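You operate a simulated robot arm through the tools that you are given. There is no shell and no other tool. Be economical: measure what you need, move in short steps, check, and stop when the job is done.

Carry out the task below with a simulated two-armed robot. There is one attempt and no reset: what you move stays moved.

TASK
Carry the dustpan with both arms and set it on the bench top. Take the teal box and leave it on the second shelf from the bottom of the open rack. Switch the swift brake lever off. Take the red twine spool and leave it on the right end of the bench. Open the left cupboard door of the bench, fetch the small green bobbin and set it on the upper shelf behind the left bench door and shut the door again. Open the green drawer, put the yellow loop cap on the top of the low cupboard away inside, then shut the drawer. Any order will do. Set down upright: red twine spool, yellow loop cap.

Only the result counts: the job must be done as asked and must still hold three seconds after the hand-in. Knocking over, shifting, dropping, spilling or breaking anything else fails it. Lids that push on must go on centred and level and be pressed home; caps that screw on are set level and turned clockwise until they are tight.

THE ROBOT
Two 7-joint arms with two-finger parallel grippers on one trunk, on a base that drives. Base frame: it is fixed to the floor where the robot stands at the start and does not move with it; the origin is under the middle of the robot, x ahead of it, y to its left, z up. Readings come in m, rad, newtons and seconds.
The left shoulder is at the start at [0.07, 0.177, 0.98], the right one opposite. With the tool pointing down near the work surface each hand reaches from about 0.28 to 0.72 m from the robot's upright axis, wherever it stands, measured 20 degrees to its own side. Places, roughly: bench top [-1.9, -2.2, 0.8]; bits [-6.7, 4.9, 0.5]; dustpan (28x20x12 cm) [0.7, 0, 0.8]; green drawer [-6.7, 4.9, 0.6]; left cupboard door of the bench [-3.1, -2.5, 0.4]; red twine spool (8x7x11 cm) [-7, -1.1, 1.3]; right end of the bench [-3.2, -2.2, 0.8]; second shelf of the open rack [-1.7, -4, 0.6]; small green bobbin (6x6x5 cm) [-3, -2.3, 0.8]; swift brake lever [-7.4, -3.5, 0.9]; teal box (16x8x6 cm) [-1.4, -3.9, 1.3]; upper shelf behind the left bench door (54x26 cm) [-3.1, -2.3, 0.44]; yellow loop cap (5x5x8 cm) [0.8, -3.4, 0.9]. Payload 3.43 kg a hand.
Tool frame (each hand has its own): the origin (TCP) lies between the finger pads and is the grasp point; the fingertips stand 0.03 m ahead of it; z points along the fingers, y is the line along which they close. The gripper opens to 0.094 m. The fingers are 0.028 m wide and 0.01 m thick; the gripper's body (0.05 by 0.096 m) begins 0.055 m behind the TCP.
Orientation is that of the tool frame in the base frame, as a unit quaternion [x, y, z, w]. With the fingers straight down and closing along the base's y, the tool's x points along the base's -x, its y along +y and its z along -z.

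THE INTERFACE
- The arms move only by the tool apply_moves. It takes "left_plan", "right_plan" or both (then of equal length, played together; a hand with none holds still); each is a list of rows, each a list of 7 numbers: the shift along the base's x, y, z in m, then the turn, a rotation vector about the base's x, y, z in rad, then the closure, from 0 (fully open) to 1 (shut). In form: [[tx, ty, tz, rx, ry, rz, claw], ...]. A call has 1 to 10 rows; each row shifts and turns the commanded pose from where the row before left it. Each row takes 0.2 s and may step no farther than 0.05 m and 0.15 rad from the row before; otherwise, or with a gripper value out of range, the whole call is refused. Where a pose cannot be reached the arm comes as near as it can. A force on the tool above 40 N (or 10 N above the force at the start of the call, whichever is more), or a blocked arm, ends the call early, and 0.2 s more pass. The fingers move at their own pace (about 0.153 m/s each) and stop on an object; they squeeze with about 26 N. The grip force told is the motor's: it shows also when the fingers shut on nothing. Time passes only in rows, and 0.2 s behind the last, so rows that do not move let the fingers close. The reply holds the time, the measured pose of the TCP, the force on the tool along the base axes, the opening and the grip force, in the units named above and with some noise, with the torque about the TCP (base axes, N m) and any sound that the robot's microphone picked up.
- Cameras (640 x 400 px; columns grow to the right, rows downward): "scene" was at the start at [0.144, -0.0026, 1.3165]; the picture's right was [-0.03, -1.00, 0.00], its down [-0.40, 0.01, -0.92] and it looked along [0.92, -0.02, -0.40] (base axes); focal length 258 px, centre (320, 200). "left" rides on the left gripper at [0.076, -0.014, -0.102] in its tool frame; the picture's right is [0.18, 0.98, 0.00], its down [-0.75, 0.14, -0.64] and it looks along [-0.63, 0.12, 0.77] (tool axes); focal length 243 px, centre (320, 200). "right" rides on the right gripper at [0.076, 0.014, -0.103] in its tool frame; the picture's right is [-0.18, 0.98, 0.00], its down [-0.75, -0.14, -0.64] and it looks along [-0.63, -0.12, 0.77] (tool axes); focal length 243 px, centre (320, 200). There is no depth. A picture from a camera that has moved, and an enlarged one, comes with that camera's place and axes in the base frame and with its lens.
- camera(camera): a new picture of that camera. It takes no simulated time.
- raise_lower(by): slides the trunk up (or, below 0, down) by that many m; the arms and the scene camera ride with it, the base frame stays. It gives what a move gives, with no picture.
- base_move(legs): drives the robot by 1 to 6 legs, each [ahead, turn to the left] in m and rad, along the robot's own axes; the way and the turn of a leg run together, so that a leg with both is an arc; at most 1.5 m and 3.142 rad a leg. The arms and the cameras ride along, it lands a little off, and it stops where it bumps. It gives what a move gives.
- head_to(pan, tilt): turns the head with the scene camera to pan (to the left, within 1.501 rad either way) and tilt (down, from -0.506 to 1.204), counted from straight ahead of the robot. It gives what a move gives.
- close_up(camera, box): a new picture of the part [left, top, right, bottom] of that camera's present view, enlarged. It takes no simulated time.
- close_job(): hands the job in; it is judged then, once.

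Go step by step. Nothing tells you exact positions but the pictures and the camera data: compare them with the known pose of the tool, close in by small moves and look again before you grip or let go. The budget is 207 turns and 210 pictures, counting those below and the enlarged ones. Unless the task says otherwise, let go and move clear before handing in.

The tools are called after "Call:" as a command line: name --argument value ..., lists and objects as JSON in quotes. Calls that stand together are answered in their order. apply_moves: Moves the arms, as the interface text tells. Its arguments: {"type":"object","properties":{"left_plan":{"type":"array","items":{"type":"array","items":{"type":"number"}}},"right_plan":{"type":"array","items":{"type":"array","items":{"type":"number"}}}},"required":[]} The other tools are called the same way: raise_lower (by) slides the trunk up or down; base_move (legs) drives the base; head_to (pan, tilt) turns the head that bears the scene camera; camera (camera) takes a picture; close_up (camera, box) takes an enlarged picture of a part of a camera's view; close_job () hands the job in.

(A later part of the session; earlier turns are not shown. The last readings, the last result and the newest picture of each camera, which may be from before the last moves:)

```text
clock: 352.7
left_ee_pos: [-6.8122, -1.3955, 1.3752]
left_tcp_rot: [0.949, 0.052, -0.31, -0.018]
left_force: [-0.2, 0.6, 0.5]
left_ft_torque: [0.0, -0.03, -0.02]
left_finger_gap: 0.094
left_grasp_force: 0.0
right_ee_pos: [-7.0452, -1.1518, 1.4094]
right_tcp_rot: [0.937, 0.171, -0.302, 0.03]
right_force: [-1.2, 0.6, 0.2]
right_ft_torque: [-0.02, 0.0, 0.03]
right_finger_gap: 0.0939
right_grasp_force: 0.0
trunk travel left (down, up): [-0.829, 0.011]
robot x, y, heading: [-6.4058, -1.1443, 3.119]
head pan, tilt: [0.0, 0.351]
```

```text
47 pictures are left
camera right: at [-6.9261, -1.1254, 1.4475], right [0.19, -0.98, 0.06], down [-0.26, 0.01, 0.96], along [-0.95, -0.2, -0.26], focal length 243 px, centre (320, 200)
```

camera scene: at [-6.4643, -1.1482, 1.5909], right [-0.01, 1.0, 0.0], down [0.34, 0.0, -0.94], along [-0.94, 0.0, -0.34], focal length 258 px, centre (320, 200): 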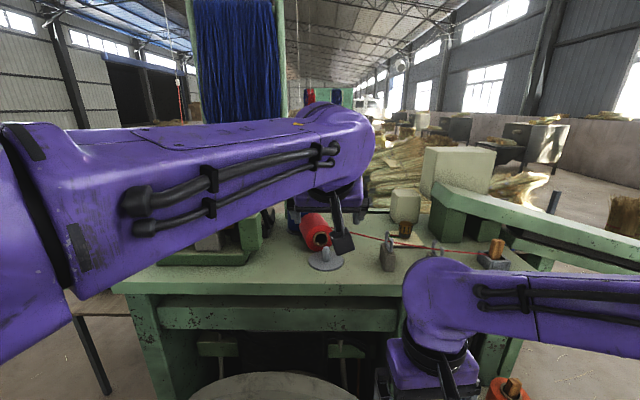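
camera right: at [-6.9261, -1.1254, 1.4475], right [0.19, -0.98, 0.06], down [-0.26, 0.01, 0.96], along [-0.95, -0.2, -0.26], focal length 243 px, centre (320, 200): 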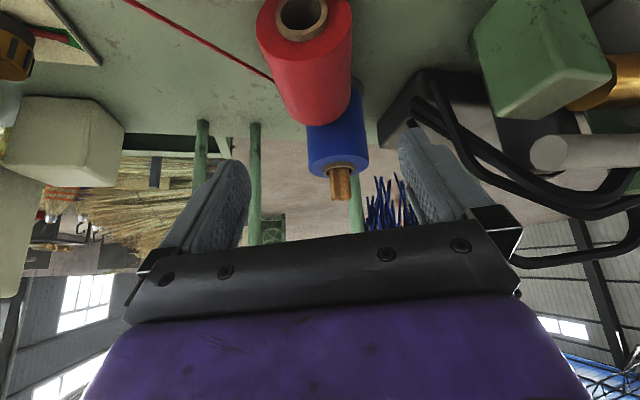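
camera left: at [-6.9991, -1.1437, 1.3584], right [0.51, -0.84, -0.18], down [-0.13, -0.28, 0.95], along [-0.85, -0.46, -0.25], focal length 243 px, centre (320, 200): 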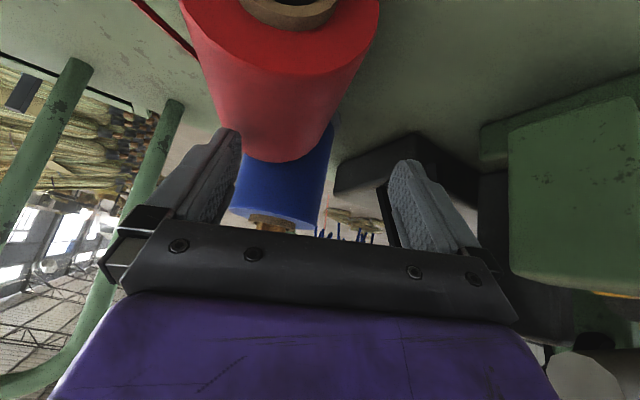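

Call:
apply_moves --right_plan '[[-0.025, -0.01, -0.01, 0, 0, 0.08, 0], [-0.03, -0.01, -0.03, 0, 0, 0, 0], [0, 0, -0.03, 0, 0, 0, 0]]'

Call:
camera --camera "right"

```text
clock: 353.5
left_ee_pos: [-6.8065, -1.393, 1.378]
left_tcp_rot: [0.948, 0.052, -0.313, -0.017]
left_force: [0.3, 0.4, 0.3]
left_ft_torque: [-0.03, 0.02, -0.02]
left_finger_gap: 0.094
left_grasp_force: 0.0
right_ee_pos: [-7.0869, -1.1626, 1.3369]
right_tcp_rot: [0.929, 0.208, -0.303, 0.043]
right_force: [0.4, -0.3, 1.0]
right_ft_torque: [0.02, 0.04, -0.02]
right_finger_gap: 0.0937
right_grasp_force: 0.1
right hand out of reach, approached as far as the arm can: row 2
trunk travel left (down, up): [-0.829, 0.011]
robot x, y, heading: [-6.4058, -1.1457, 3.12]
head pan, tilt: [0.0, 0.351]
```

```text
46 pictures are left
camera right: at [-6.9689, -1.127, 1.3753], right [0.27, -0.96, 0.06], down [-0.26, -0.01, 0.97], along [-0.93, -0.28, -0.25], focal length 243 px, centre (320, 200)
```

right: 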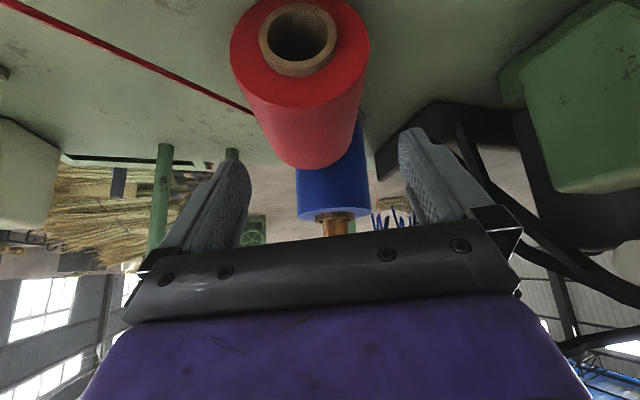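

Call:
apply_moves --right_plan '[[-0.003, 0.011, 0, 0, 0, 0, 0], [0, 0, -0.02, 0, 0, 0, 0], [0, 0, -0.02, 0, 0, 0, 0], [0, 0, -0.018, 0, 0, 0, 0]]'

Call:
camera --camera "right"

```text
clock: 354.5
left_ee_pos: [-6.8118, -1.3965, 1.3757]
left_tcp_rot: [0.949, 0.052, -0.31, -0.018]
left_force: [-0.4, -0.5, 0.0]
left_ft_torque: [0.01, 0.02, 0.01]
left_finger_gap: 0.094
left_grasp_force: 0.1
right_ee_pos: [-7.0946, -1.1538, 1.2768]
right_tcp_rot: [0.929, 0.208, -0.302, 0.043]
right_force: [0.0, -0.2, -0.6]
right_ft_torque: [0.04, 0.0, 0.02]
right_finger_gap: 0.0942
right_grasp_force: 0.1
trunk travel left (down, up): [-0.829, 0.011]
robot x, y, heading: [-6.4067, -1.1466, 3.124]
head pan, tilt: [0.0, 0.351]
```

```text
45 pictures are left
camera right: at [-6.9763, -1.1171, 1.3142], right [0.27, -0.96, 0.06], down [-0.26, -0.01, 0.97], along [-0.93, -0.28, -0.25], focal length 243 px, centre (320, 200)
```

right: 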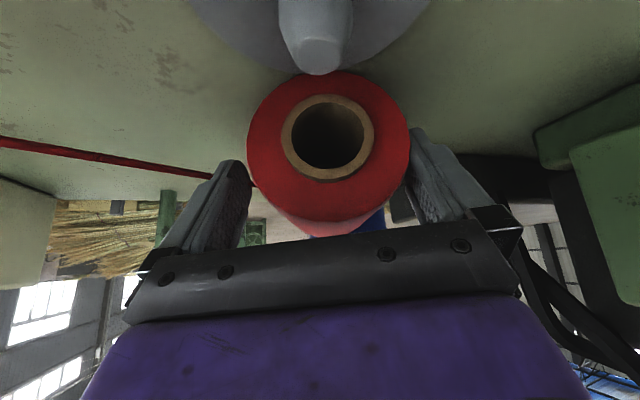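

Call:
apply_moves --right_plan '[[0, 0, 0, 0, 0, 0, 0.5], [0, 0, 0, 0, 0, 0, 1], [0, 0, 0, 0, 0, 0, 1], [0, 0, 0, 0, 0, 0, 1], [0, 0, 0.02, 0, 0, 0, 1], [0, 0, 0.03, 0, 0, 0, 1], [0, 0, 0.03, 0, 0, 0, 1]]'

Call:
camera --camera "right"

```text
clock: 356.1
left_ee_pos: [-6.8107, -1.3951, 1.3762]
left_tcp_rot: [0.949, 0.052, -0.31, -0.017]
left_force: [-0.3, 0.1, 0.8]
left_ft_torque: [0.02, 0.02, 0.0]
left_finger_gap: 0.0939
left_grasp_force: 0.0
right_ee_pos: [-7.0922, -1.154, 1.3562]
right_tcp_rot: [0.93, 0.208, -0.302, 0.042]
right_force: [-0.2, 0.5, -2.5]
right_ft_torque: [0.04, -0.09, -0.03]
right_finger_gap: 0.0812
right_grasp_force: 25.9
trunk travel left (down, up): [-0.829, 0.011]
robot x, y, heading: [-6.4029, -1.1445, 3.119]
head pan, tilt: [0.0, 0.351]
```

```text
44 pictures are left
camera right: at [-6.9758, -1.1177, 1.395], right [0.27, -0.96, 0.06], down [-0.26, -0.01, 0.97], along [-0.93, -0.28, -0.25], focal length 243 px, centre (320, 200)
```

right: 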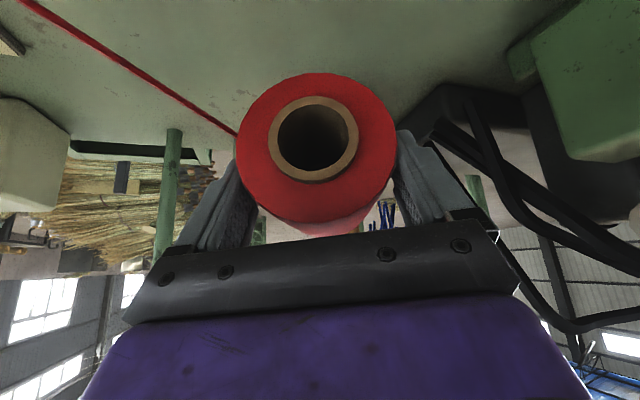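

The right hand holds the spool firmly (gap 81 mm), but near its bottom end with the axis horizontal. I'll back off and hand it over to the left hand, which can then turn it upright.

Call:
base_move --legs '[[-0.5, 0]]'

Call:
apply_moves --left_plan '[[0.01, -0.01, 0, 0, -0.126, 0, 0], [0.01, -0.01, 0, 0, -0.126, 0, 0], [0.01, -0.01, 0, 0, -0.126, 0, 0], [0.01, -0.01, 0, 0, -0.126, 0, 0], [0.01, -0.01, 0, 0, -0.126, 0, 0], [0.0, 0, 0, 0, 0, 0.15, 0], [0, 0, 0, 0, 0, 0.15, 0], [0, 0, 0, 0, 0, 0.15, 0], [0, 0, 0, 0, 0, 0.15, 0], [0, 0, 0, 0, 0, 0.15, 0]]' --right_plan '[[0.03, 0.01, -0.02, 0, 0, 0.113, 1], [0.03, 0.01, -0.02, 0, 0, 0.113, 1], [0.03, 0.01, -0.02, 0, 0, 0.113, 1], [0.03, 0.01, -0.02, 0, 0, 0.113, 1], [0.03, 0.01, -0.02, 0, 0, 0.113, 1], [0.02, 0.01, -0.02, 0, 0, 0.113, 1], [0.02, 0.01, -0.02, 0, 0, 0.113, 1], [0.02, 0.01, -0.02, 0, 0, 0.113, 1], [0.0, 0.01, 0, 0, 0, 0.113, 1], [0, 0, 0, 0, 0, 0.113, 1]]'

Call:
apply_moves --left_plan '[[0.0, 0, 0, 0, 0, 0.15, 0], [0, 0, 0, 0, 0, 0.15, 0], [0, 0, 0, 0, 0, 0.15, 0], [0, 0, 0, 0, 0, 0.15, 0], [0, 0, 0, 0, 0, 0.13, 0], [0, 0, 0, 0, 0, 0.15, 0]]'

Call:
head_to --pan 0 --tilt 0.6

Call:
camera --camera "scene"

```text
clock: 359.1
left_ee_pos: [-6.308, -1.4065, 1.3768]
left_tcp_rot: [0.949, 0.055, -0.31, -0.017]
left_force: [0.7, 0.2, -0.5]
left_ft_torque: [-0.02, -0.03, 0.01]
left_finger_gap: 0.094
left_grasp_force: 0.1
right_ee_pos: [-6.5911, -1.1656, 1.3565]
right_tcp_rot: [0.929, 0.209, -0.301, 0.042]
right_force: [0.2, -0.7, -2.6]
right_ft_torque: [0.04, -0.06, -0.03]
right_finger_gap: 0.0807
right_grasp_force: 25.8
trunk travel left (down, up): [-0.829, 0.011]
robot x, y, heading: [-5.9051, -1.1517, 3.122]
head pan, tilt: [0.0, 0.351]
```

```text
clock: 361.3
left_ee_pos: [-6.2582, -1.4565, 1.3765]
left_tcp_rot: [0.908, 0.42, 0.0, 0.001]
left_force: [-0.4, 0.0, 0.0]
left_ft_torque: [0.0, -0.03, 0.01]
left_finger_gap: 0.094
left_grasp_force: 0.1
right_ee_pos: [-6.3812, -1.0758, 1.196]
right_tcp_rot: [0.672, 0.675, -0.231, 0.199]
right_force: [0.6, -0.3, -2.5]
right_ft_torque: [0.07, 0.03, -0.02]
right_finger_gap: 0.0804
right_grasp_force: 26.2
trunk travel left (down, up): [-0.829, 0.011]
robot x, y, heading: [-5.9027, -1.1546, 3.125]
head pan, tilt: [0.0, 0.351]
```

```text
clock: 362.7
left_ee_pos: [-6.3395, -1.4415, 1.3569]
left_tcp_rot: [0.644, 0.765, -0.001, 0.002]
left_force: [-0.5, 0.0, -0.3]
left_ft_torque: [-0.03, 0.0, 0.02]
left_finger_gap: 0.0941
left_grasp_force: 0.1
left hand out of reach, approached as far as the arm can: row 2, 3, 4, 5, 6
right_ee_pos: [-6.38, -1.0742, 1.1974]
right_tcp_rot: [0.672, 0.674, -0.232, 0.198]
right_force: [0.5, -0.9, -2.1]
right_ft_torque: [0.09, 0.0, -0.03]
right_finger_gap: 0.0805
right_grasp_force: 26.5
trunk travel left (down, up): [-0.829, 0.011]
robot x, y, heading: [-5.901, -1.1531, 3.126]
head pan, tilt: [0.0, 0.351]
```

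```text
clock: 363.5
left_ee_pos: [-6.3394, -1.4422, 1.358]
left_tcp_rot: [0.644, 0.765, -0.001, 0.002]
left_force: [-0.8, 0.0, -0.4]
left_ft_torque: [0.02, -0.03, 0.0]
left_finger_gap: 0.0939
left_grasp_force: 0.1
right_ee_pos: [-6.379, -1.0749, 1.1962]
right_tcp_rot: [0.673, 0.674, -0.232, 0.197]
right_force: [-0.3, -0.2, -2.3]
right_ft_torque: [0.09, 0.01, -0.03]
right_finger_gap: 0.0803
right_grasp_force: 26.5
trunk travel left (down, up): [-0.829, 0.011]
robot x, y, heading: [-5.9017, -1.1543, 3.127]
head pan, tilt: [0.0, 0.6]
```

```text
43 pictures are left
camera scene: at [-6.04, -1.1514, 1.5681], right [0.02, 1.0, 0.0], down [0.56, -0.01, -0.83], along [-0.83, 0.01, -0.56], focal length 258 px, centre (320, 200)
```

scene: 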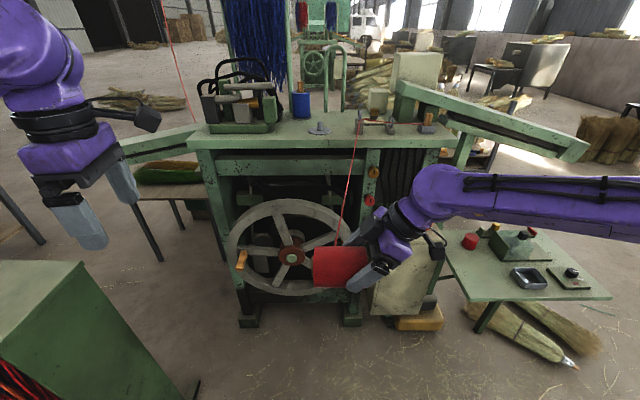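

Call:
base_move --legs '[[-0.17, 0]]'

Call:
apply_moves --left_plan '[[0, 0.02, -0.01, 0.13, 0, 0, 0], [0, 0.02, -0.01, 0.13, 0, 0, 0], [0, 0.02, -0.01, 0.13, 0, 0, 0], [0, 0.02, -0.01, 0.13, 0, 0, 0], [0, 0.02, -0.01, 0.13, 0, 0, 0], [0, 0.02, -0.01, 0.13, 0, 0, 0], [0, 0.02, -0.01, 0.13, 0, 0, 0], [0, 0.02, -0.01, 0.13, 0, 0, 0], [0, 0.01, -0.01, 0.13, 0, 0, 0], [0, 0.0, -0.01, 0.13, 0, 0, 0]]'

Call:
camera --camera "scene"

```text
clock: 364.9
left_ee_pos: [-6.1732, -1.4456, 1.3554]
left_tcp_rot: [0.644, 0.765, 0.001, 0.003]
left_force: [-0.4, 0.0, -1.0]
left_ft_torque: [-0.01, -0.01, -0.01]
left_finger_gap: 0.094
left_grasp_force: 0.0
right_ee_pos: [-6.2129, -1.0776, 1.1949]
right_tcp_rot: [0.673, 0.674, -0.232, 0.199]
right_force: [0.4, 1.2, -1.7]
right_ft_torque: [0.06, 0.0, 0.02]
right_finger_gap: 0.0806
right_grasp_force: 25.8
trunk travel left (down, up): [-0.829, 0.011]
robot x, y, heading: [-5.7347, -1.1562, 3.127]
head pan, tilt: [0.0, 0.6]
```

```text
clock: 367.1
left_ee_pos: [-6.171, -1.2787, 1.2573]
left_tcp_rot: [0.513, 0.608, 0.464, -0.389]
left_force: [-0.7, -1.1, -0.9]
left_ft_torque: [-0.01, 0.01, -0.01]
left_finger_gap: 0.094
left_grasp_force: 0.1
right_ee_pos: [-6.2111, -1.0796, 1.1957]
right_tcp_rot: [0.673, 0.674, -0.231, 0.197]
right_force: [0.8, -0.1, -1.5]
right_ft_torque: [0.11, -0.02, -0.01]
right_finger_gap: 0.0804
right_grasp_force: 25.8
trunk travel left (down, up): [-0.829, 0.011]
robot x, y, heading: [-5.7314, -1.1541, 3.121]
head pan, tilt: [0.0, 0.6]
```

```text
42 pictures are left
camera scene: at [-5.8716, -1.156, 1.568], right [0.02, 1.0, 0.0], down [0.57, -0.01, -0.82], along [-0.82, 0.01, -0.57], focal length 258 px, centre (320, 200)
```

scene: 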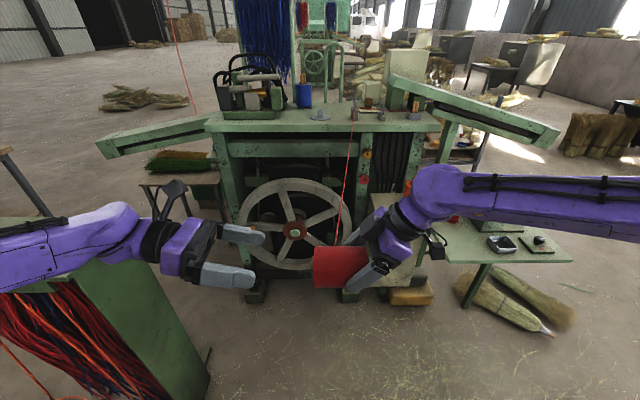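

Call:
apply_moves --left_plan '[[-0.015, 0, -0.03, 0, 0.15, 0, 0], [-0.015, 0, -0.03, 0, 0.015, 0, 0], [-0.011, 0, -0.021, 0, 0, 0, 0]]'

Call:
camera --camera "left"

Call:
close_up --camera "scene" --box '[180, 190, 420, 320]'

```text
clock: 367.9
left_ee_pos: [-6.2111, -1.2754, 1.1756]
left_tcp_rot: [0.55, 0.575, 0.419, -0.438]
left_force: [0.2, -0.4, 0.0]
left_ft_torque: [0.01, -0.02, 0.02]
left_finger_gap: 0.0939
left_grasp_force: 0.1
right_ee_pos: [-6.2106, -1.0771, 1.1961]
right_tcp_rot: [0.672, 0.674, -0.232, 0.198]
right_force: [0.3, -0.7, -2.3]
right_ft_torque: [0.09, 0.0, -0.01]
right_finger_gap: 0.0804
right_grasp_force: 26.1
trunk travel left (down, up): [-0.829, 0.011]
robot x, y, heading: [-5.7355, -1.154, 3.13]
head pan, tilt: [0.0, 0.6]
```

```text
41 pictures are left
camera left: at [-6.2218, -1.3547, 1.2767], right [0.98, 0.09, 0.18], down [0.18, -0.81, -0.56], along [0.09, 0.58, -0.81], focal length 243 px, centre (320, 200)
```

left: 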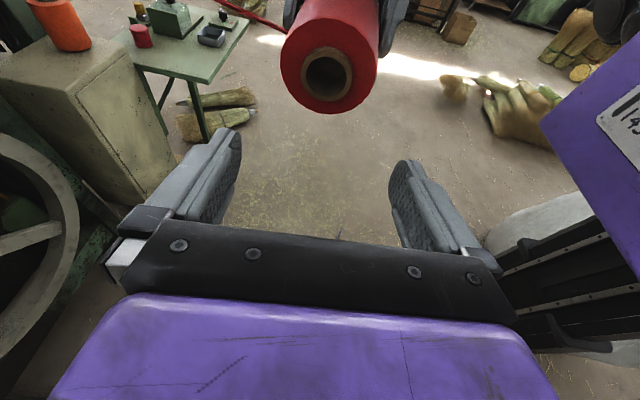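

```text
2.67 times, centred on (300, 255) of scene
camera zoom: at [-5.8716, -1.1539, 1.568], right [0.02, 1.0, 0.0], down [0.57, -0.01, -0.82], along [-0.82, 0.01, -0.57], focal length 687 px, centre (373, 53)
```

zoom: 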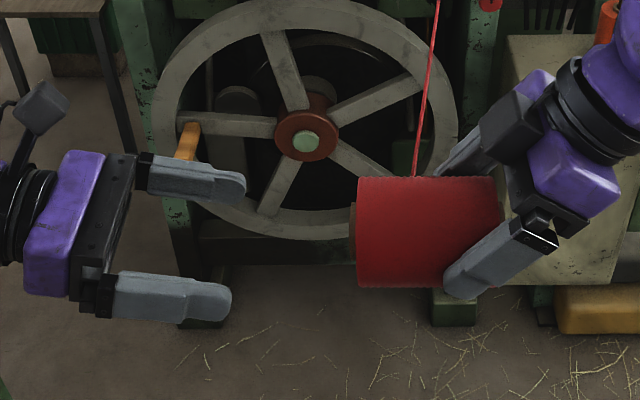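

Call:
apply_moves --left_plan '[[-0.004, 0.025, 0, 0, 0, 0, 0], [0, 0.03, 0, 0, 0, 0, 0], [0, 0.03, 0.0, 0, 0, 0, 0]]'

Call:
camera --camera "left"

```text
clock: 368.7
left_ee_pos: [-6.2135, -1.1888, 1.1756]
left_tcp_rot: [0.551, 0.575, 0.419, -0.436]
left_force: [0.0, 0.7, -1.7]
left_ft_torque: [-0.01, 0.0, 0.02]
left_finger_gap: 0.094
left_grasp_force: 0.1
right_ee_pos: [-6.2105, -1.0775, 1.1955]
right_tcp_rot: [0.673, 0.674, -0.232, 0.199]
right_force: [-0.6, 0.9, -3.4]
right_ft_torque: [0.06, -0.01, 0.0]
right_finger_gap: 0.0803
right_grasp_force: 25.9
trunk travel left (down, up): [-0.829, 0.011]
robot x, y, heading: [-5.7322, -1.1583, 3.128]
head pan, tilt: [0.0, 0.6]
```

```text
39 pictures are left
camera left: at [-6.2249, -1.2679, 1.2768], right [0.98, 0.09, 0.18], down [0.18, -0.81, -0.55], along [0.09, 0.57, -0.81], focal length 243 px, centre (320, 200)
```

left: 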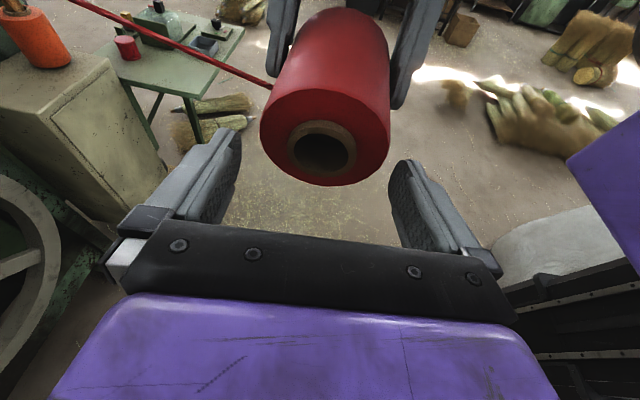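

Call:
apply_moves --left_plan '[[0.003, 0.02, 0, 0, 0, 0, 0], [0, 0.022, 0, 0, 0, 0, 0], [0, 0, 0, 0, 0, 0, 0.5], [0, 0, 0, 0, 0, 0, 1], [0, 0, 0, 0, 0, 0, 1]]'

Call:
camera --camera "left"

```text
clock: 369.9
left_ee_pos: [-6.2111, -1.1477, 1.1765]
left_tcp_rot: [0.549, 0.576, 0.419, -0.438]
left_force: [-7.2, -6.7, 0.0]
left_ft_torque: [-0.08, 0.07, 0.12]
left_finger_gap: 0.0822
left_grasp_force: 25.8
right_ee_pos: [-6.2093, -1.0792, 1.1963]
right_tcp_rot: [0.672, 0.675, -0.231, 0.198]
right_force: [7.7, 7.1, 0.3]
right_ft_torque: [0.11, -0.21, 0.43]
right_finger_gap: 0.0795
right_grasp_force: 26.3
trunk travel left (down, up): [-0.829, 0.011]
robot x, y, heading: [-5.7333, -1.1567, 3.124]
head pan, tilt: [0.0, 0.6]
```

```text
38 pictures are left
camera left: at [-6.2227, -1.2273, 1.2769], right [0.98, 0.09, 0.18], down [0.18, -0.81, -0.55], along [0.09, 0.57, -0.81], focal length 243 px, centre (320, 200)
```

left: 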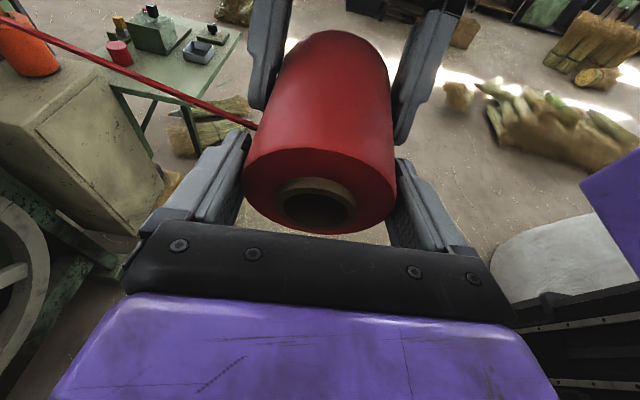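

Call:
apply_moves --right_plan '[[0, 0, 0, 0, 0, 0, 0], [0, 0, 0, 0, 0, 0, 0], [0.001, 0.027, 0.038, 0, 0, 0, 0], [0.001, 0.027, 0.038, 0, 0, 0, 0], [0.001, 0.027, 0.038, 0, 0, 0, 0], [0, 0.045, 0.0, 0, 0, 0, 0], [0, 0.045, 0.0, 0, 0, 0, 0]]'

Call:
camera --camera "scene"

```text
clock: 371.5
left_ee_pos: [-6.2118, -1.1462, 1.1765]
left_tcp_rot: [0.551, 0.575, 0.419, -0.436]
left_force: [0.2, 0.5, -2.1]
left_ft_torque: [-0.1, 0.01, 0.01]
left_finger_gap: 0.0796
left_grasp_force: 26.2
right_ee_pos: [-6.2069, -0.9018, 1.3112]
right_tcp_rot: [0.672, 0.674, -0.233, 0.2]
right_force: [-0.7, 1.3, 0.7]
right_ft_torque: [-0.01, 0.03, -0.03]
right_finger_gap: 0.0941
right_grasp_force: 0.1
trunk travel left (down, up): [-0.829, 0.011]
robot x, y, heading: [-5.7312, -1.155, 3.126]
head pan, tilt: [0.0, 0.6]
```

```text
37 pictures are left
camera scene: at [-5.8705, -1.1508, 1.5681], right [0.02, 1.0, 0.0], down [0.56, -0.01, -0.83], along [-0.82, 0.01, -0.56], focal length 258 px, centre (320, 200)
```

scene: 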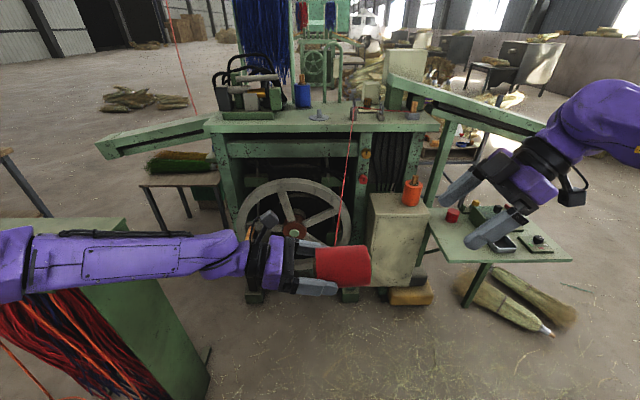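

Call:
apply_moves --left_plan '[[0, 0, 0, -0.15, 0, 0, 1], [0, 0, 0, -0.15, 0, 0, 1], [0, 0, 0, -0.15, 0, 0, 1], [0, 0, 0, -0.15, 0, 0, 1], [0, 0, 0, -0.15, 0, 0, 1], [0, 0, 0, -0.15, 0, 0, 1], [0, 0, 0, -0.15, 0, 0, 1], [0, 0, 0, -0.15, 0, 0, 1], [0, 0, 0, -0.15, 0, 0, 1], [0, 0, 0, -0.15, 0, 0, 1]]' --right_plan '[[0, 0, 0, 0, 0, -0.14, 0], [0, 0, 0, 0, 0, -0.14, 0], [0, 0, 0, 0, 0, -0.14, 0], [0, 0, 0, 0, 0, -0.14, 0], [0, 0, 0, 0, 0, -0.14, 0], [0, 0, 0, 0, 0, -0.14, 0], [0, 0, 0, 0, 0, -0.14, 0], [0, 0, 0, 0, 0, -0.14, 0], [0, 0, 0, 0, 0, -0.14, 0], [0, 0, 0, 0, 0, -0.14, 0]]'

Call:
apply_moves --left_plan '[[0, 0, 0, -0.08, 0, 0, 1], [0, 0, 0, 0, 0, 0, 1], [0, 0, 0, 0, 0, 0, 1], [0, 0, 0, 0, 0, 0, 1], [0, 0, 0, 0, 0, 0, 1]]' --right_plan '[[0.02, 0, 0, 0, -0.12, 0, 0], [0.02, 0, 0, 0, -0.12, 0, 0], [0.02, 0, 0, 0, -0.12, 0, 0], [0.02, 0, 0, 0, -0.12, 0, 0], [0.02, 0, 0, 0, -0.12, 0, 0]]'

Call:
camera --camera "scene"

```text
clock: 373.7
left_ee_pos: [-6.2162, -1.1526, 1.1978]
left_tcp_rot: [0.694, 0.715, -0.07, 0.03]
left_force: [-0.5, -1.1, -2.2]
left_ft_torque: [-0.01, -0.04, 0.02]
left_finger_gap: 0.0798
left_grasp_force: 25.8
right_ee_pos: [-6.2072, -0.9073, 1.3105]
right_tcp_rot: [0.948, 0.082, -0.306, 0.001]
right_force: [0.1, 0.6, -0.2]
right_ft_torque: [0.01, 0.02, 0.01]
right_finger_gap: 0.0941
right_grasp_force: 0.1
trunk travel left (down, up): [-0.829, 0.011]
robot x, y, heading: [-5.7322, -1.1568, 3.127]
head pan, tilt: [0.0, 0.6]
```

```text
clock: 374.9
left_ee_pos: [-6.2213, -1.1566, 1.1964]
left_tcp_rot: [0.689, 0.716, -0.094, 0.058]
left_force: [-0.2, -0.1, -3.4]
left_ft_torque: [-0.02, -0.03, -0.01]
left_finger_gap: 0.0799
left_grasp_force: 25.7
right_ee_pos: [-6.107, -0.9067, 1.3115]
right_tcp_rot: [0.997, 0.078, -0.01, 0.026]
right_force: [0.4, 1.0, -0.5]
right_ft_torque: [-0.01, 0.01, -0.01]
right_finger_gap: 0.0941
right_grasp_force: 0.1
trunk travel left (down, up): [-0.829, 0.011]
robot x, y, heading: [-5.7329, -1.1572, 3.128]
head pan, tilt: [0.0, 0.6]
```

```text
36 pictures are left
camera scene: at [-5.8709, -1.1544, 1.568], right [0.02, 1.0, 0.0], down [0.57, -0.01, -0.82], along [-0.82, 0.01, -0.57], focal length 258 px, centre (320, 200)
```

scene: 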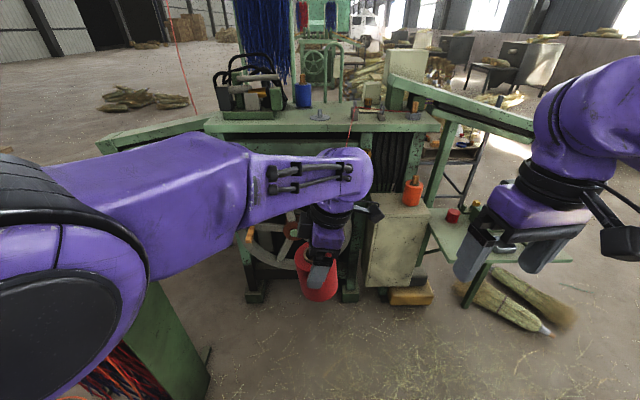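

Spool is now hanging upright in the left hand. Driving to the bench's right end from the back side.

Call:
base_move --legs '[[0, 1.585], [1.5, 0], [0.3, 0], [0, 1.57], [1.3, 0], [1.28, 0]]'

Call:
base_move --legs '[[0, 1.57]]'

Call:
head_to --pan 0 --tilt 0.75

Call:
camera --camera "scene"

```text
clock: 403.9
left_ee_pos: [-2.6621, -2.8851, 1.1919]
left_tcp_rot: [0.729, -0.676, -0.064, -0.087]
left_force: [-0.4, -0.6, -3.8]
left_ft_torque: [0.01, 0.0, 0.0]
left_finger_gap: 0.0797
left_grasp_force: 26.1
right_ee_pos: [-2.7655, -3.1406, 1.31]
right_tcp_rot: [-0.097, 0.995, 0.027, 0.01]
right_force: [-0.6, -1.3, -0.6]
right_ft_torque: [-0.04, 0.0, 0.03]
right_finger_gap: 0.0939
right_grasp_force: 0.1
trunk travel left (down, up): [-0.829, 0.011]
robot x, y, heading: [-3.1443, -2.9059, 0.02]
head pan, tilt: [0.0, 0.6]
```

```text
clock: 408.1
left_ee_pos: [-3.1673, -2.418, 1.1944]
left_tcp_rot: [0.994, 0.04, -0.103, -0.018]
left_force: [1.3, -0.8, -2.6]
left_ft_torque: [0.03, -0.03, -0.01]
left_finger_gap: 0.0797
left_grasp_force: 26.2
right_ee_pos: [-2.9124, -2.5234, 1.3099]
right_tcp_rot: [0.773, -0.634, -0.027, 0.011]
right_force: [0.8, -0.1, -0.1]
right_ft_torque: [0.02, 0.04, -0.04]
right_finger_gap: 0.0941
right_grasp_force: 0.0
trunk travel left (down, up): [-0.829, 0.011]
robot x, y, heading: [-3.1514, -2.9074, 1.59]
head pan, tilt: [0.0, 0.6]
```

```text
clock: 408.8
left_ee_pos: [-3.1675, -2.419, 1.1943]
left_tcp_rot: [0.994, 0.039, -0.103, -0.018]
left_force: [0.1, -0.3, -2.6]
left_ft_torque: [0.01, 0.02, -0.02]
left_finger_gap: 0.0797
left_grasp_force: 25.5
right_ee_pos: [-2.9132, -2.5227, 1.3105]
right_tcp_rot: [0.772, -0.635, -0.026, 0.012]
right_force: [-0.3, 0.1, 0.0]
right_ft_torque: [-0.02, 0.04, -0.02]
right_finger_gap: 0.0939
right_grasp_force: 0.1
trunk travel left (down, up): [-0.829, 0.011]
robot x, y, heading: [-3.1452, -2.9075, 1.591]
head pan, tilt: [0.0, 0.75]
```

```text
35 pictures are left
camera scene: at [-3.149, -2.7719, 1.5552], right [1.0, 0.02, 0.0], down [0.01, -0.68, -0.73], along [-0.02, 0.73, -0.68], focal length 258 px, centre (320, 200)
```

scene: 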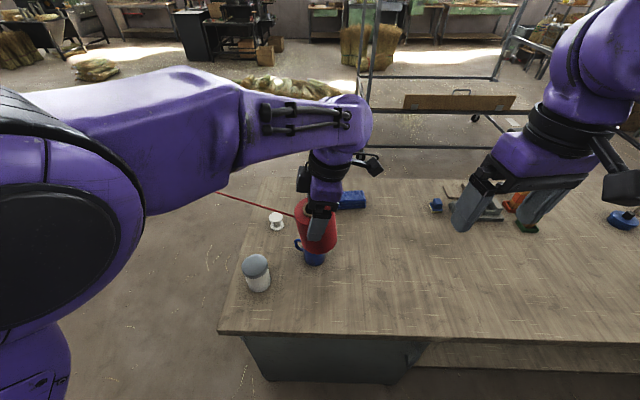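

Call:
apply_moves --left_plan '[[0.02, 0, -0.02, 0, 0, 0, 1], [0.018, 0, -0.02, 0, 0, 0, 1]]'

Call:
raise_lower --by -0.2

Call:
close_up --camera "scene" --box '[230, 160, 430, 300]'

Call:
camera --camera "right"

```text
clock: 409.6
left_ee_pos: [-3.143, -2.4041, 1.1881]
left_tcp_rot: [0.996, 0.065, -0.06, -0.026]
left_force: [0.9, 0.5, -3.6]
left_ft_torque: [-0.03, 0.03, -0.01]
left_finger_gap: 0.0797
left_grasp_force: 26.1
right_ee_pos: [-2.9124, -2.5226, 1.3101]
right_tcp_rot: [0.772, -0.635, -0.027, 0.011]
right_force: [0.0, -0.3, 0.1]
right_ft_torque: [-0.04, 0.01, 0.0]
right_finger_gap: 0.0939
right_grasp_force: 0.0
trunk travel left (down, up): [-0.829, 0.011]
robot x, y, heading: [-3.1486, -2.9069, 1.597]
head pan, tilt: [0.0, 0.75]
stopped in row 2 (left hand): the arm was blocked; the commanded pose is now the measured one
```

```text
clock: 411.8
left_ee_pos: [-3.1428, -2.4048, 0.9863]
left_tcp_rot: [0.996, 0.065, -0.061, -0.024]
left_force: [0.3, -0.4, -2.1]
left_ft_torque: [0.0, 0.02, 0.03]
left_finger_gap: 0.0798
left_grasp_force: 26.4
right_ee_pos: [-2.9122, -2.523, 1.1115]
right_tcp_rot: [0.772, -0.635, -0.027, 0.011]
right_force: [0.0, 0.0, 0.6]
right_ft_torque: [-0.03, 0.0, -0.02]
right_finger_gap: 0.0939
right_grasp_force: 0.1
trunk travel left (down, up): [-0.629, 0.211]
robot x, y, heading: [-3.1496, -2.9066, 1.596]
head pan, tilt: [0.0, 0.75]
```

```text
2.86 times, centred on (330, 230) of scene
camera zoom: at [-3.149, -2.7721, 1.3552], right [1.0, 0.02, 0.0], down [0.01, -0.68, -0.73], along [-0.02, 0.73, -0.68], focal length 736 px, centre (291, 114)
```

zoom: 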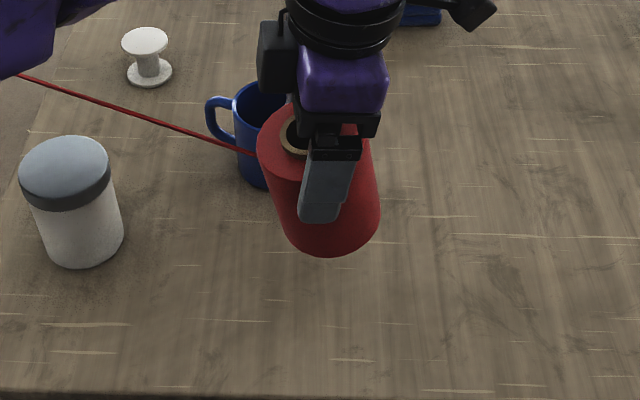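

```text
33 pictures are left
camera right: at [-2.9061, -2.6015, 1.2114], right [-1.0, -0.01, 0.05], down [0.03, 0.76, 0.65], along [-0.05, 0.65, -0.76], focal length 243 px, centre (320, 200)
```

right: 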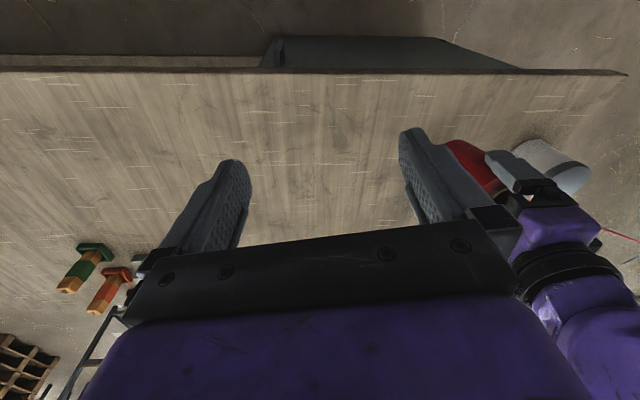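

Call:
apply_moves --left_plan '[[0, 0, 0, 0, 0, 0, 1], [0, 0, 0, 0, 0, 0, 1], [0, 0, 0, 0, 0.09, 0, 1], [0, 0, 0, 0, 0.09, 0, 1], [0, 0, 0, 0, 0.08, 0, 1]]' --right_plan '[[0.03, -0.02, 0, 0, 0, 0, 0], [0.03, -0.02, 0, 0, 0, 0, 0], [0.03, -0.02, 0, 0, 0, 0, 0], [0.03, -0.02, 0, 0, 0, 0, 0], [0.03, -0.02, 0, 0, 0, 0, 0]]'

Call:
close_up --camera "scene" --box '[230, 160, 430, 300]'

```text
clock: 413.2
left_ee_pos: [-3.1633, -2.3914, 1.0146]
left_tcp_rot: [0.984, 0.09, -0.148, -0.032]
left_force: [0.4, -0.6, -2.7]
left_ft_torque: [0.0, 0.02, -0.03]
left_finger_gap: 0.0799
left_grasp_force: 26.0
right_ee_pos: [-2.8117, -2.5806, 1.0983]
right_tcp_rot: [0.773, -0.634, -0.026, 0.011]
right_force: [0.8, 0.3, 0.1]
right_ft_torque: [-0.02, 0.02, 0.05]
right_finger_gap: 0.0941
right_grasp_force: 0.1
right hand out of reach, approached as far as the arm can: row 4, 5
trunk travel left (down, up): [-0.629, 0.211]
robot x, y, heading: [-3.1459, -2.9074, 1.593]
head pan, tilt: [0.0, 0.75]
stopped in row 5 (left hand): the arm was blocked; the commanded pose is now the measured one
```

```text
2.86 times, centred on (330, 230) of scene
camera zoom: at [-3.149, -2.7727, 1.3552], right [1.0, 0.02, 0.0], down [0.01, -0.68, -0.73], along [-0.02, 0.73, -0.68], focal length 736 px, centre (291, 114)
```

zoom: 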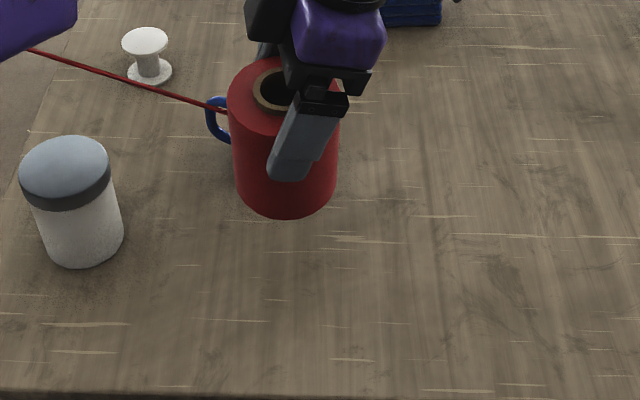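

Call:
base_move --legs '[[-0.035, -0.07]]'

Call:
raise_lower --by -0.085

Call:
close_up --camera "scene" --box '[230, 160, 430, 300]'

```text
clock: 414.0
left_ee_pos: [-3.1282, -2.4242, 1.0136]
left_tcp_rot: [0.987, 0.056, -0.147, -0.037]
left_force: [1.1, -0.1, -3.0]
left_ft_torque: [-0.02, -0.04, -0.03]
left_finger_gap: 0.0795
left_grasp_force: 26.1
right_ee_pos: [-2.7905, -2.6372, 1.0986]
right_tcp_rot: [0.75, -0.661, -0.026, 0.011]
right_force: [0.3, 0.1, 0.3]
right_ft_torque: [0.02, 0.02, -0.02]
right_finger_gap: 0.094
right_grasp_force: 0.1
trunk travel left (down, up): [-0.629, 0.211]
robot x, y, heading: [-3.1472, -2.9416, 1.527]
head pan, tilt: [0.0, 0.75]
```

```text
clock: 415.2
left_ee_pos: [-3.127, -2.4257, 0.9304]
left_tcp_rot: [0.987, 0.056, -0.147, -0.037]
left_force: [-0.2, 0.2, -2.3]
left_ft_torque: [0.01, -0.03, -0.02]
left_finger_gap: 0.0799
left_grasp_force: 25.7
right_ee_pos: [-2.7912, -2.6381, 1.0153]
right_tcp_rot: [0.75, -0.66, -0.027, 0.01]
right_force: [-0.1, -0.2, 0.3]
right_ft_torque: [0.0, 0.0, 0.03]
right_finger_gap: 0.094
right_grasp_force: 0.0
trunk travel left (down, up): [-0.544, 0.296]
robot x, y, heading: [-3.1485, -2.9436, 1.524]
head pan, tilt: [0.0, 0.75]
```

```text
2.86 times, centred on (330, 230) of scene
camera zoom: at [-3.1403, -2.8072, 1.2702], right [1.0, -0.05, 0.0], down [-0.03, -0.68, -0.73], along [0.03, 0.73, -0.68], focal length 736 px, centre (291, 114)
```

zoom: 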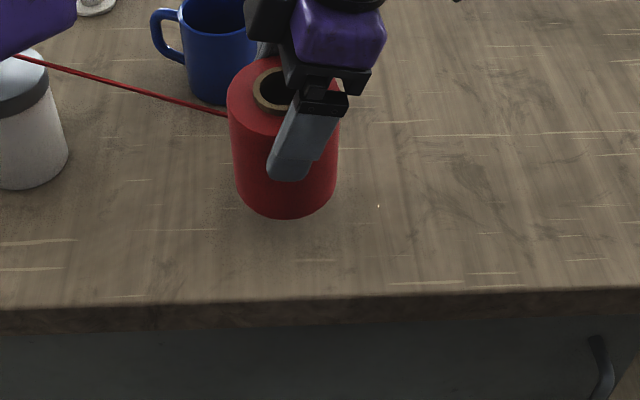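

Call:
raise_lower --by -0.018

Call:
raise_lower --by -0.007

Call:
raise_lower --by -0.006

```text
clock: 415.9
left_ee_pos: [-3.1278, -2.4257, 0.9111]
left_tcp_rot: [0.987, 0.057, -0.146, -0.038]
left_force: [0.0, 0.2, -2.2]
left_ft_torque: [-0.03, -0.02, 0.03]
left_finger_gap: 0.0797
left_grasp_force: 26.0
right_ee_pos: [-2.789, -2.6396, 0.9963]
right_tcp_rot: [0.75, -0.66, -0.027, 0.01]
right_force: [0.1, -0.2, 0.7]
right_ft_torque: [0.0, 0.01, 0.01]
right_finger_gap: 0.0939
right_grasp_force: 0.1
trunk travel left (down, up): [-0.526, 0.314]
robot x, y, heading: [-3.1483, -2.941, 1.525]
head pan, tilt: [0.0, 0.75]
```

```text
clock: 416.4
left_ee_pos: [-3.1276, -2.4258, 0.9045]
left_tcp_rot: [0.987, 0.056, -0.146, -0.037]
left_force: [-0.1, -0.1, -2.7]
left_ft_torque: [-0.01, -0.02, -0.01]
left_finger_gap: 0.0797
left_grasp_force: 25.9
right_ee_pos: [-2.7915, -2.6393, 0.9888]
right_tcp_rot: [0.75, -0.661, -0.027, 0.011]
right_force: [0.7, 0.1, 0.0]
right_ft_torque: [0.01, 0.02, -0.02]
right_finger_gap: 0.0936
right_grasp_force: 0.1
trunk travel left (down, up): [-0.519, 0.321]
robot x, y, heading: [-3.1484, -2.9394, 1.524]
head pan, tilt: [0.0, 0.75]
```

```text
clock: 417.0
left_ee_pos: [-3.1285, -2.4256, 0.9017]
left_tcp_rot: [0.987, 0.056, -0.147, -0.04]
left_force: [1.0, 5.7, 30.0]
left_ft_torque: [-0.38, -0.28, 0.04]
left_finger_gap: 0.08
left_grasp_force: 25.5
right_ee_pos: [-2.7902, -2.6417, 0.9858]
right_tcp_rot: [0.75, -0.66, -0.027, 0.009]
right_force: [0.2, -0.6, -0.8]
right_ft_torque: [-0.03, 0.04, -0.01]
right_finger_gap: 0.0938
right_grasp_force: 0.1
trunk travel left (down, up): [-0.513, 0.327]
robot x, y, heading: [-3.1499, -2.9434, 1.521]
head pan, tilt: [0.0, 0.75]
```

Call:
apply_moves --left_plan '[[0, 0, 0, 0, 0, 0, 0.08], [0, 0, 0, 0, 0, 0, 0], [0, 0, 0, 0, 0, 0, 0]]'

Call:
raise_lower --by 0.12

Call:
base_move --legs '[[-0.2, 0]]'

Call:
camera --camera "scene"

```text
clock: 417.8
left_ee_pos: [-3.1271, -2.4265, 0.8983]
left_tcp_rot: [0.987, 0.056, -0.148, -0.036]
left_force: [0.5, 0.2, 0.7]
left_ft_torque: [-0.02, -0.01, -0.01]
left_finger_gap: 0.0941
left_grasp_force: 0.2
right_ee_pos: [-2.7892, -2.6385, 0.9838]
right_tcp_rot: [0.75, -0.661, -0.027, 0.01]
right_force: [-0.7, -0.3, -0.2]
right_ft_torque: [0.01, -0.01, 0.02]
right_finger_gap: 0.0942
right_grasp_force: 0.1
trunk travel left (down, up): [-0.513, 0.327]
robot x, y, heading: [-3.1515, -2.9382, 1.523]
head pan, tilt: [0.0, 0.75]
```

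```text
clock: 419.3
left_ee_pos: [-3.1264, -2.4249, 1.0179]
left_tcp_rot: [0.987, 0.056, -0.147, -0.038]
left_force: [0.1, 0.2, 0.4]
left_ft_torque: [-0.01, 0.0, -0.02]
left_finger_gap: 0.0939
left_grasp_force: 0.0
right_ee_pos: [-2.7899, -2.6392, 1.1045]
right_tcp_rot: [0.75, -0.661, -0.026, 0.011]
right_force: [0.0, -0.9, 0.0]
right_ft_torque: [-0.02, -0.04, 0.01]
right_finger_gap: 0.0938
right_grasp_force: 0.0
trunk travel left (down, up): [-0.633, 0.207]
robot x, y, heading: [-3.1524, -2.941, 1.527]
head pan, tilt: [0.0, 0.75]
```

```text
clock: 420.9
left_ee_pos: [-3.1369, -2.6242, 1.0189]
left_tcp_rot: [0.987, 0.055, -0.147, -0.038]
left_force: [0.9, -0.1, -0.4]
left_ft_torque: [0.0, 0.01, -0.02]
left_finger_gap: 0.0939
left_grasp_force: 0.1
right_ee_pos: [-2.8003, -2.8369, 1.1035]
right_tcp_rot: [0.75, -0.661, -0.026, 0.011]
right_force: [0.3, 0.1, 0.0]
right_ft_torque: [0.03, 0.01, 0.0]
right_finger_gap: 0.0942
right_grasp_force: 0.0
trunk travel left (down, up): [-0.633, 0.207]
robot x, y, heading: [-3.1572, -3.1379, 1.525]
head pan, tilt: [0.0, 0.75]
```

```text
30 pictures are left
camera scene: at [-3.1495, -3.0059, 1.3592], right [1.0, -0.05, 0.0], down [-0.03, -0.68, -0.73], along [0.03, 0.73, -0.68], focal length 258 px, centre (320, 200)
```

scene: 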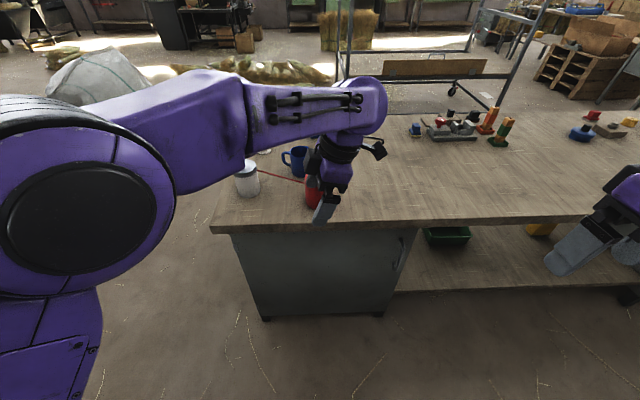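

Call:
base_move --legs '[[0, -1.53], [1.5, 0], [1.4, 0]]'

Call:
head_to --pan -0.15 --tilt 0.45

Call:
camera --camera "scene"

```text
clock: 437.4
left_ee_pos: [0.1164, -3.1333, 1.0039]
left_tcp_rot: [0.76, -0.633, -0.086, -0.116]
left_force: [0.4, 0.0, 0.7]
left_ft_torque: [-0.04, -0.01, 0.02]
left_finger_gap: 0.094
left_grasp_force: 0.1
right_ee_pos: [-0.0772, -3.493, 1.0975]
right_tcp_rot: [-0.098, 0.995, 0.019, 0.001]
right_force: [-0.3, -0.2, 0.0]
right_ft_torque: [0.01, -0.04, 0.02]
right_finger_gap: 0.0941
right_grasp_force: 0.1
trunk travel left (down, up): [-0.633, 0.207]
robot x, y, heading: [-0.4237, -3.1576, 0.018]
head pan, tilt: [0.0, 0.75]
stopped in leg 3: the robot was blocked; the commanded pose is now the measured one
```

```text
clock: 438.1
left_ee_pos: [0.1158, -3.1329, 1.0033]
left_tcp_rot: [0.76, -0.634, -0.085, -0.116]
left_force: [0.7, 0.7, 0.1]
left_ft_torque: [0.0, 0.01, 0.02]
left_finger_gap: 0.0938
left_grasp_force: 0.0
right_ee_pos: [-0.0772, -3.4924, 1.0961]
right_tcp_rot: [-0.098, 0.995, 0.019, 0.0]
right_force: [0.5, -0.3, 0.8]
right_ft_torque: [0.01, 0.0, -0.02]
right_finger_gap: 0.0939
right_grasp_force: 0.1
trunk travel left (down, up): [-0.633, 0.207]
robot x, y, heading: [-0.4251, -3.1616, 0.013]
head pan, tilt: [-0.15, 0.45]
```

```text
29 pictures are left
camera scene: at [-0.2859, -3.1623, 1.3863], right [-0.13, -0.99, 0.01], down [-0.43, 0.05, -0.9], along [0.89, -0.12, -0.43], focal length 258 px, centre (320, 200)
```

scene: 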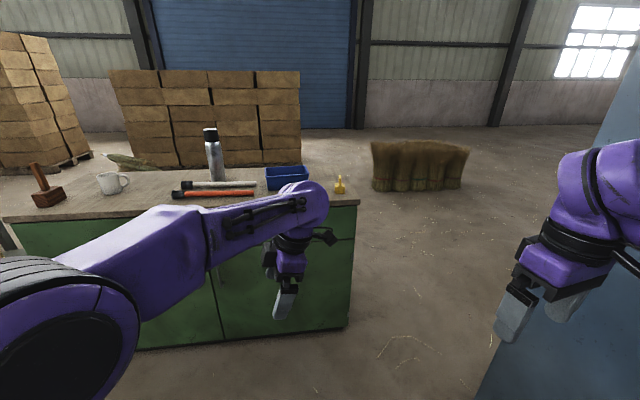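

Call:
base_move --legs '[[-0.06, 0.0]]'

Call:
apply_moves --left_plan '[[-0.03, 0.03, 0.02, 0, 0, 0, 0], [-0.03, 0.03, 0.02, 0, 0, 0, 0], [-0.03, 0.03, 0.02, 0, 0, 0, 0], [-0.03, 0.03, 0.02, 0, 0, 0, 0], [-0.03, 0.02, 0.02, 0, 0, 0, 0]]' --right_plan '[[0.02, 0.03, 0.02, 0, 0, 0, 0], [0.02, 0.03, 0.02, 0, 0, 0, 0], [0.02, 0.03, 0.0, 0, 0, 0, 0], [0.02, 0.02, 0.0, 0, 0, 0, 0], [0, 0, 0, 0, 0, 0, 0]]'

Call:
base_move --legs '[[0, 0.42], [0.58, 0], [0, -0.52], [0.33, 0]]'

Call:
head_to --pan -0.5 --tilt 0.75

Call:
camera --camera "scene"

```text
clock: 438.9
left_ee_pos: [0.1132, -3.1325, 1.0022]
left_tcp_rot: [0.761, -0.633, -0.086, -0.116]
left_force: [0.4, -0.3, -0.5]
left_ft_torque: [0.0, 0.02, -0.01]
left_finger_gap: 0.0942
left_grasp_force: 0.1
right_ee_pos: [-0.0782, -3.4906, 1.0961]
right_tcp_rot: [-0.1, 0.995, 0.018, 0.0]
right_force: [0.4, -0.1, -0.7]
right_ft_torque: [-0.02, 0.0, -0.03]
right_finger_gap: 0.0939
right_grasp_force: 0.1
trunk travel left (down, up): [-0.633, 0.207]
robot x, y, heading: [-0.4313, -3.1582, 0.018]
head pan, tilt: [-0.15, 0.45]
stopped in leg 1: the robot was blocked; the commanded pose is now the measured one
```

```text
clock: 440.1
left_ee_pos: [-0.018, -3.0022, 1.0974]
left_tcp_rot: [0.759, -0.634, -0.089, -0.118]
left_force: [0.5, -1.0, -0.1]
left_ft_torque: [0.03, 0.0, 0.0]
left_finger_gap: 0.0937
left_grasp_force: 0.1
left hand out of reach, approached as far as the arm can: row 5
right_ee_pos: [-0.0, -3.3891, 1.1336]
right_tcp_rot: [-0.1, 0.995, 0.022, 0.0]
right_force: [-0.5, -0.1, 0.1]
right_ft_torque: [0.03, -0.03, 0.0]
right_finger_gap: 0.094
right_grasp_force: 0.1
trunk travel left (down, up): [-0.633, 0.207]
robot x, y, heading: [-0.4305, -3.1568, 0.017]
head pan, tilt: [-0.15, 0.45]
```

```text
clock: 447.9
left_ee_pos: [0.8445, -2.819, 1.0963]
left_tcp_rot: [0.728, -0.67, -0.083, -0.121]
left_force: [0.5, 0.2, 1.3]
left_ft_torque: [0.02, 0.03, -0.02]
left_finger_gap: 0.094
left_grasp_force: 0.0
right_ee_pos: [0.8269, -3.2059, 1.1355]
right_tcp_rot: [-0.051, 0.998, 0.022, 0.001]
right_force: [-0.3, -0.1, 0.3]
right_ft_torque: [0.0, -0.04, -0.03]
right_finger_gap: 0.0942
right_grasp_force: 0.1
trunk travel left (down, up): [-0.633, 0.207]
robot x, y, heading: [0.4211, -2.9363, -0.08]
head pan, tilt: [-0.15, 0.45]
```

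```text
clock: 448.7
left_ee_pos: [0.8471, -2.8186, 1.0962]
left_tcp_rot: [0.728, -0.67, -0.083, -0.121]
left_force: [-0.2, -0.3, 0.6]
left_ft_torque: [0.01, 0.02, 0.03]
left_finger_gap: 0.0941
left_grasp_force: 0.1
right_ee_pos: [0.8272, -3.2066, 1.135]
right_tcp_rot: [-0.052, 0.998, 0.022, 0.001]
right_force: [-0.2, -0.4, 0.4]
right_ft_torque: [-0.03, 0.03, 0.01]
right_finger_gap: 0.0942
right_grasp_force: 0.0
trunk travel left (down, up): [-0.633, 0.207]
robot x, y, heading: [0.4227, -2.9403, -0.083]
head pan, tilt: [-0.499, 0.75]
```

```text
28 pictures are left
camera scene: at [0.5415, -2.9866, 1.3593], right [-0.55, -0.84, 0.0], down [-0.57, 0.37, -0.73], along [0.61, -0.4, -0.68], focal length 258 px, centre (320, 200)
```

scene: 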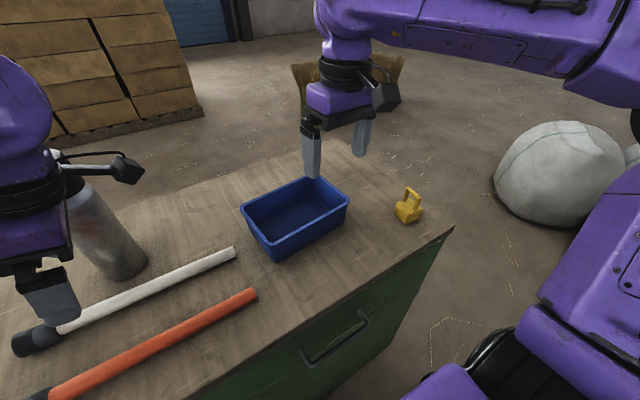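

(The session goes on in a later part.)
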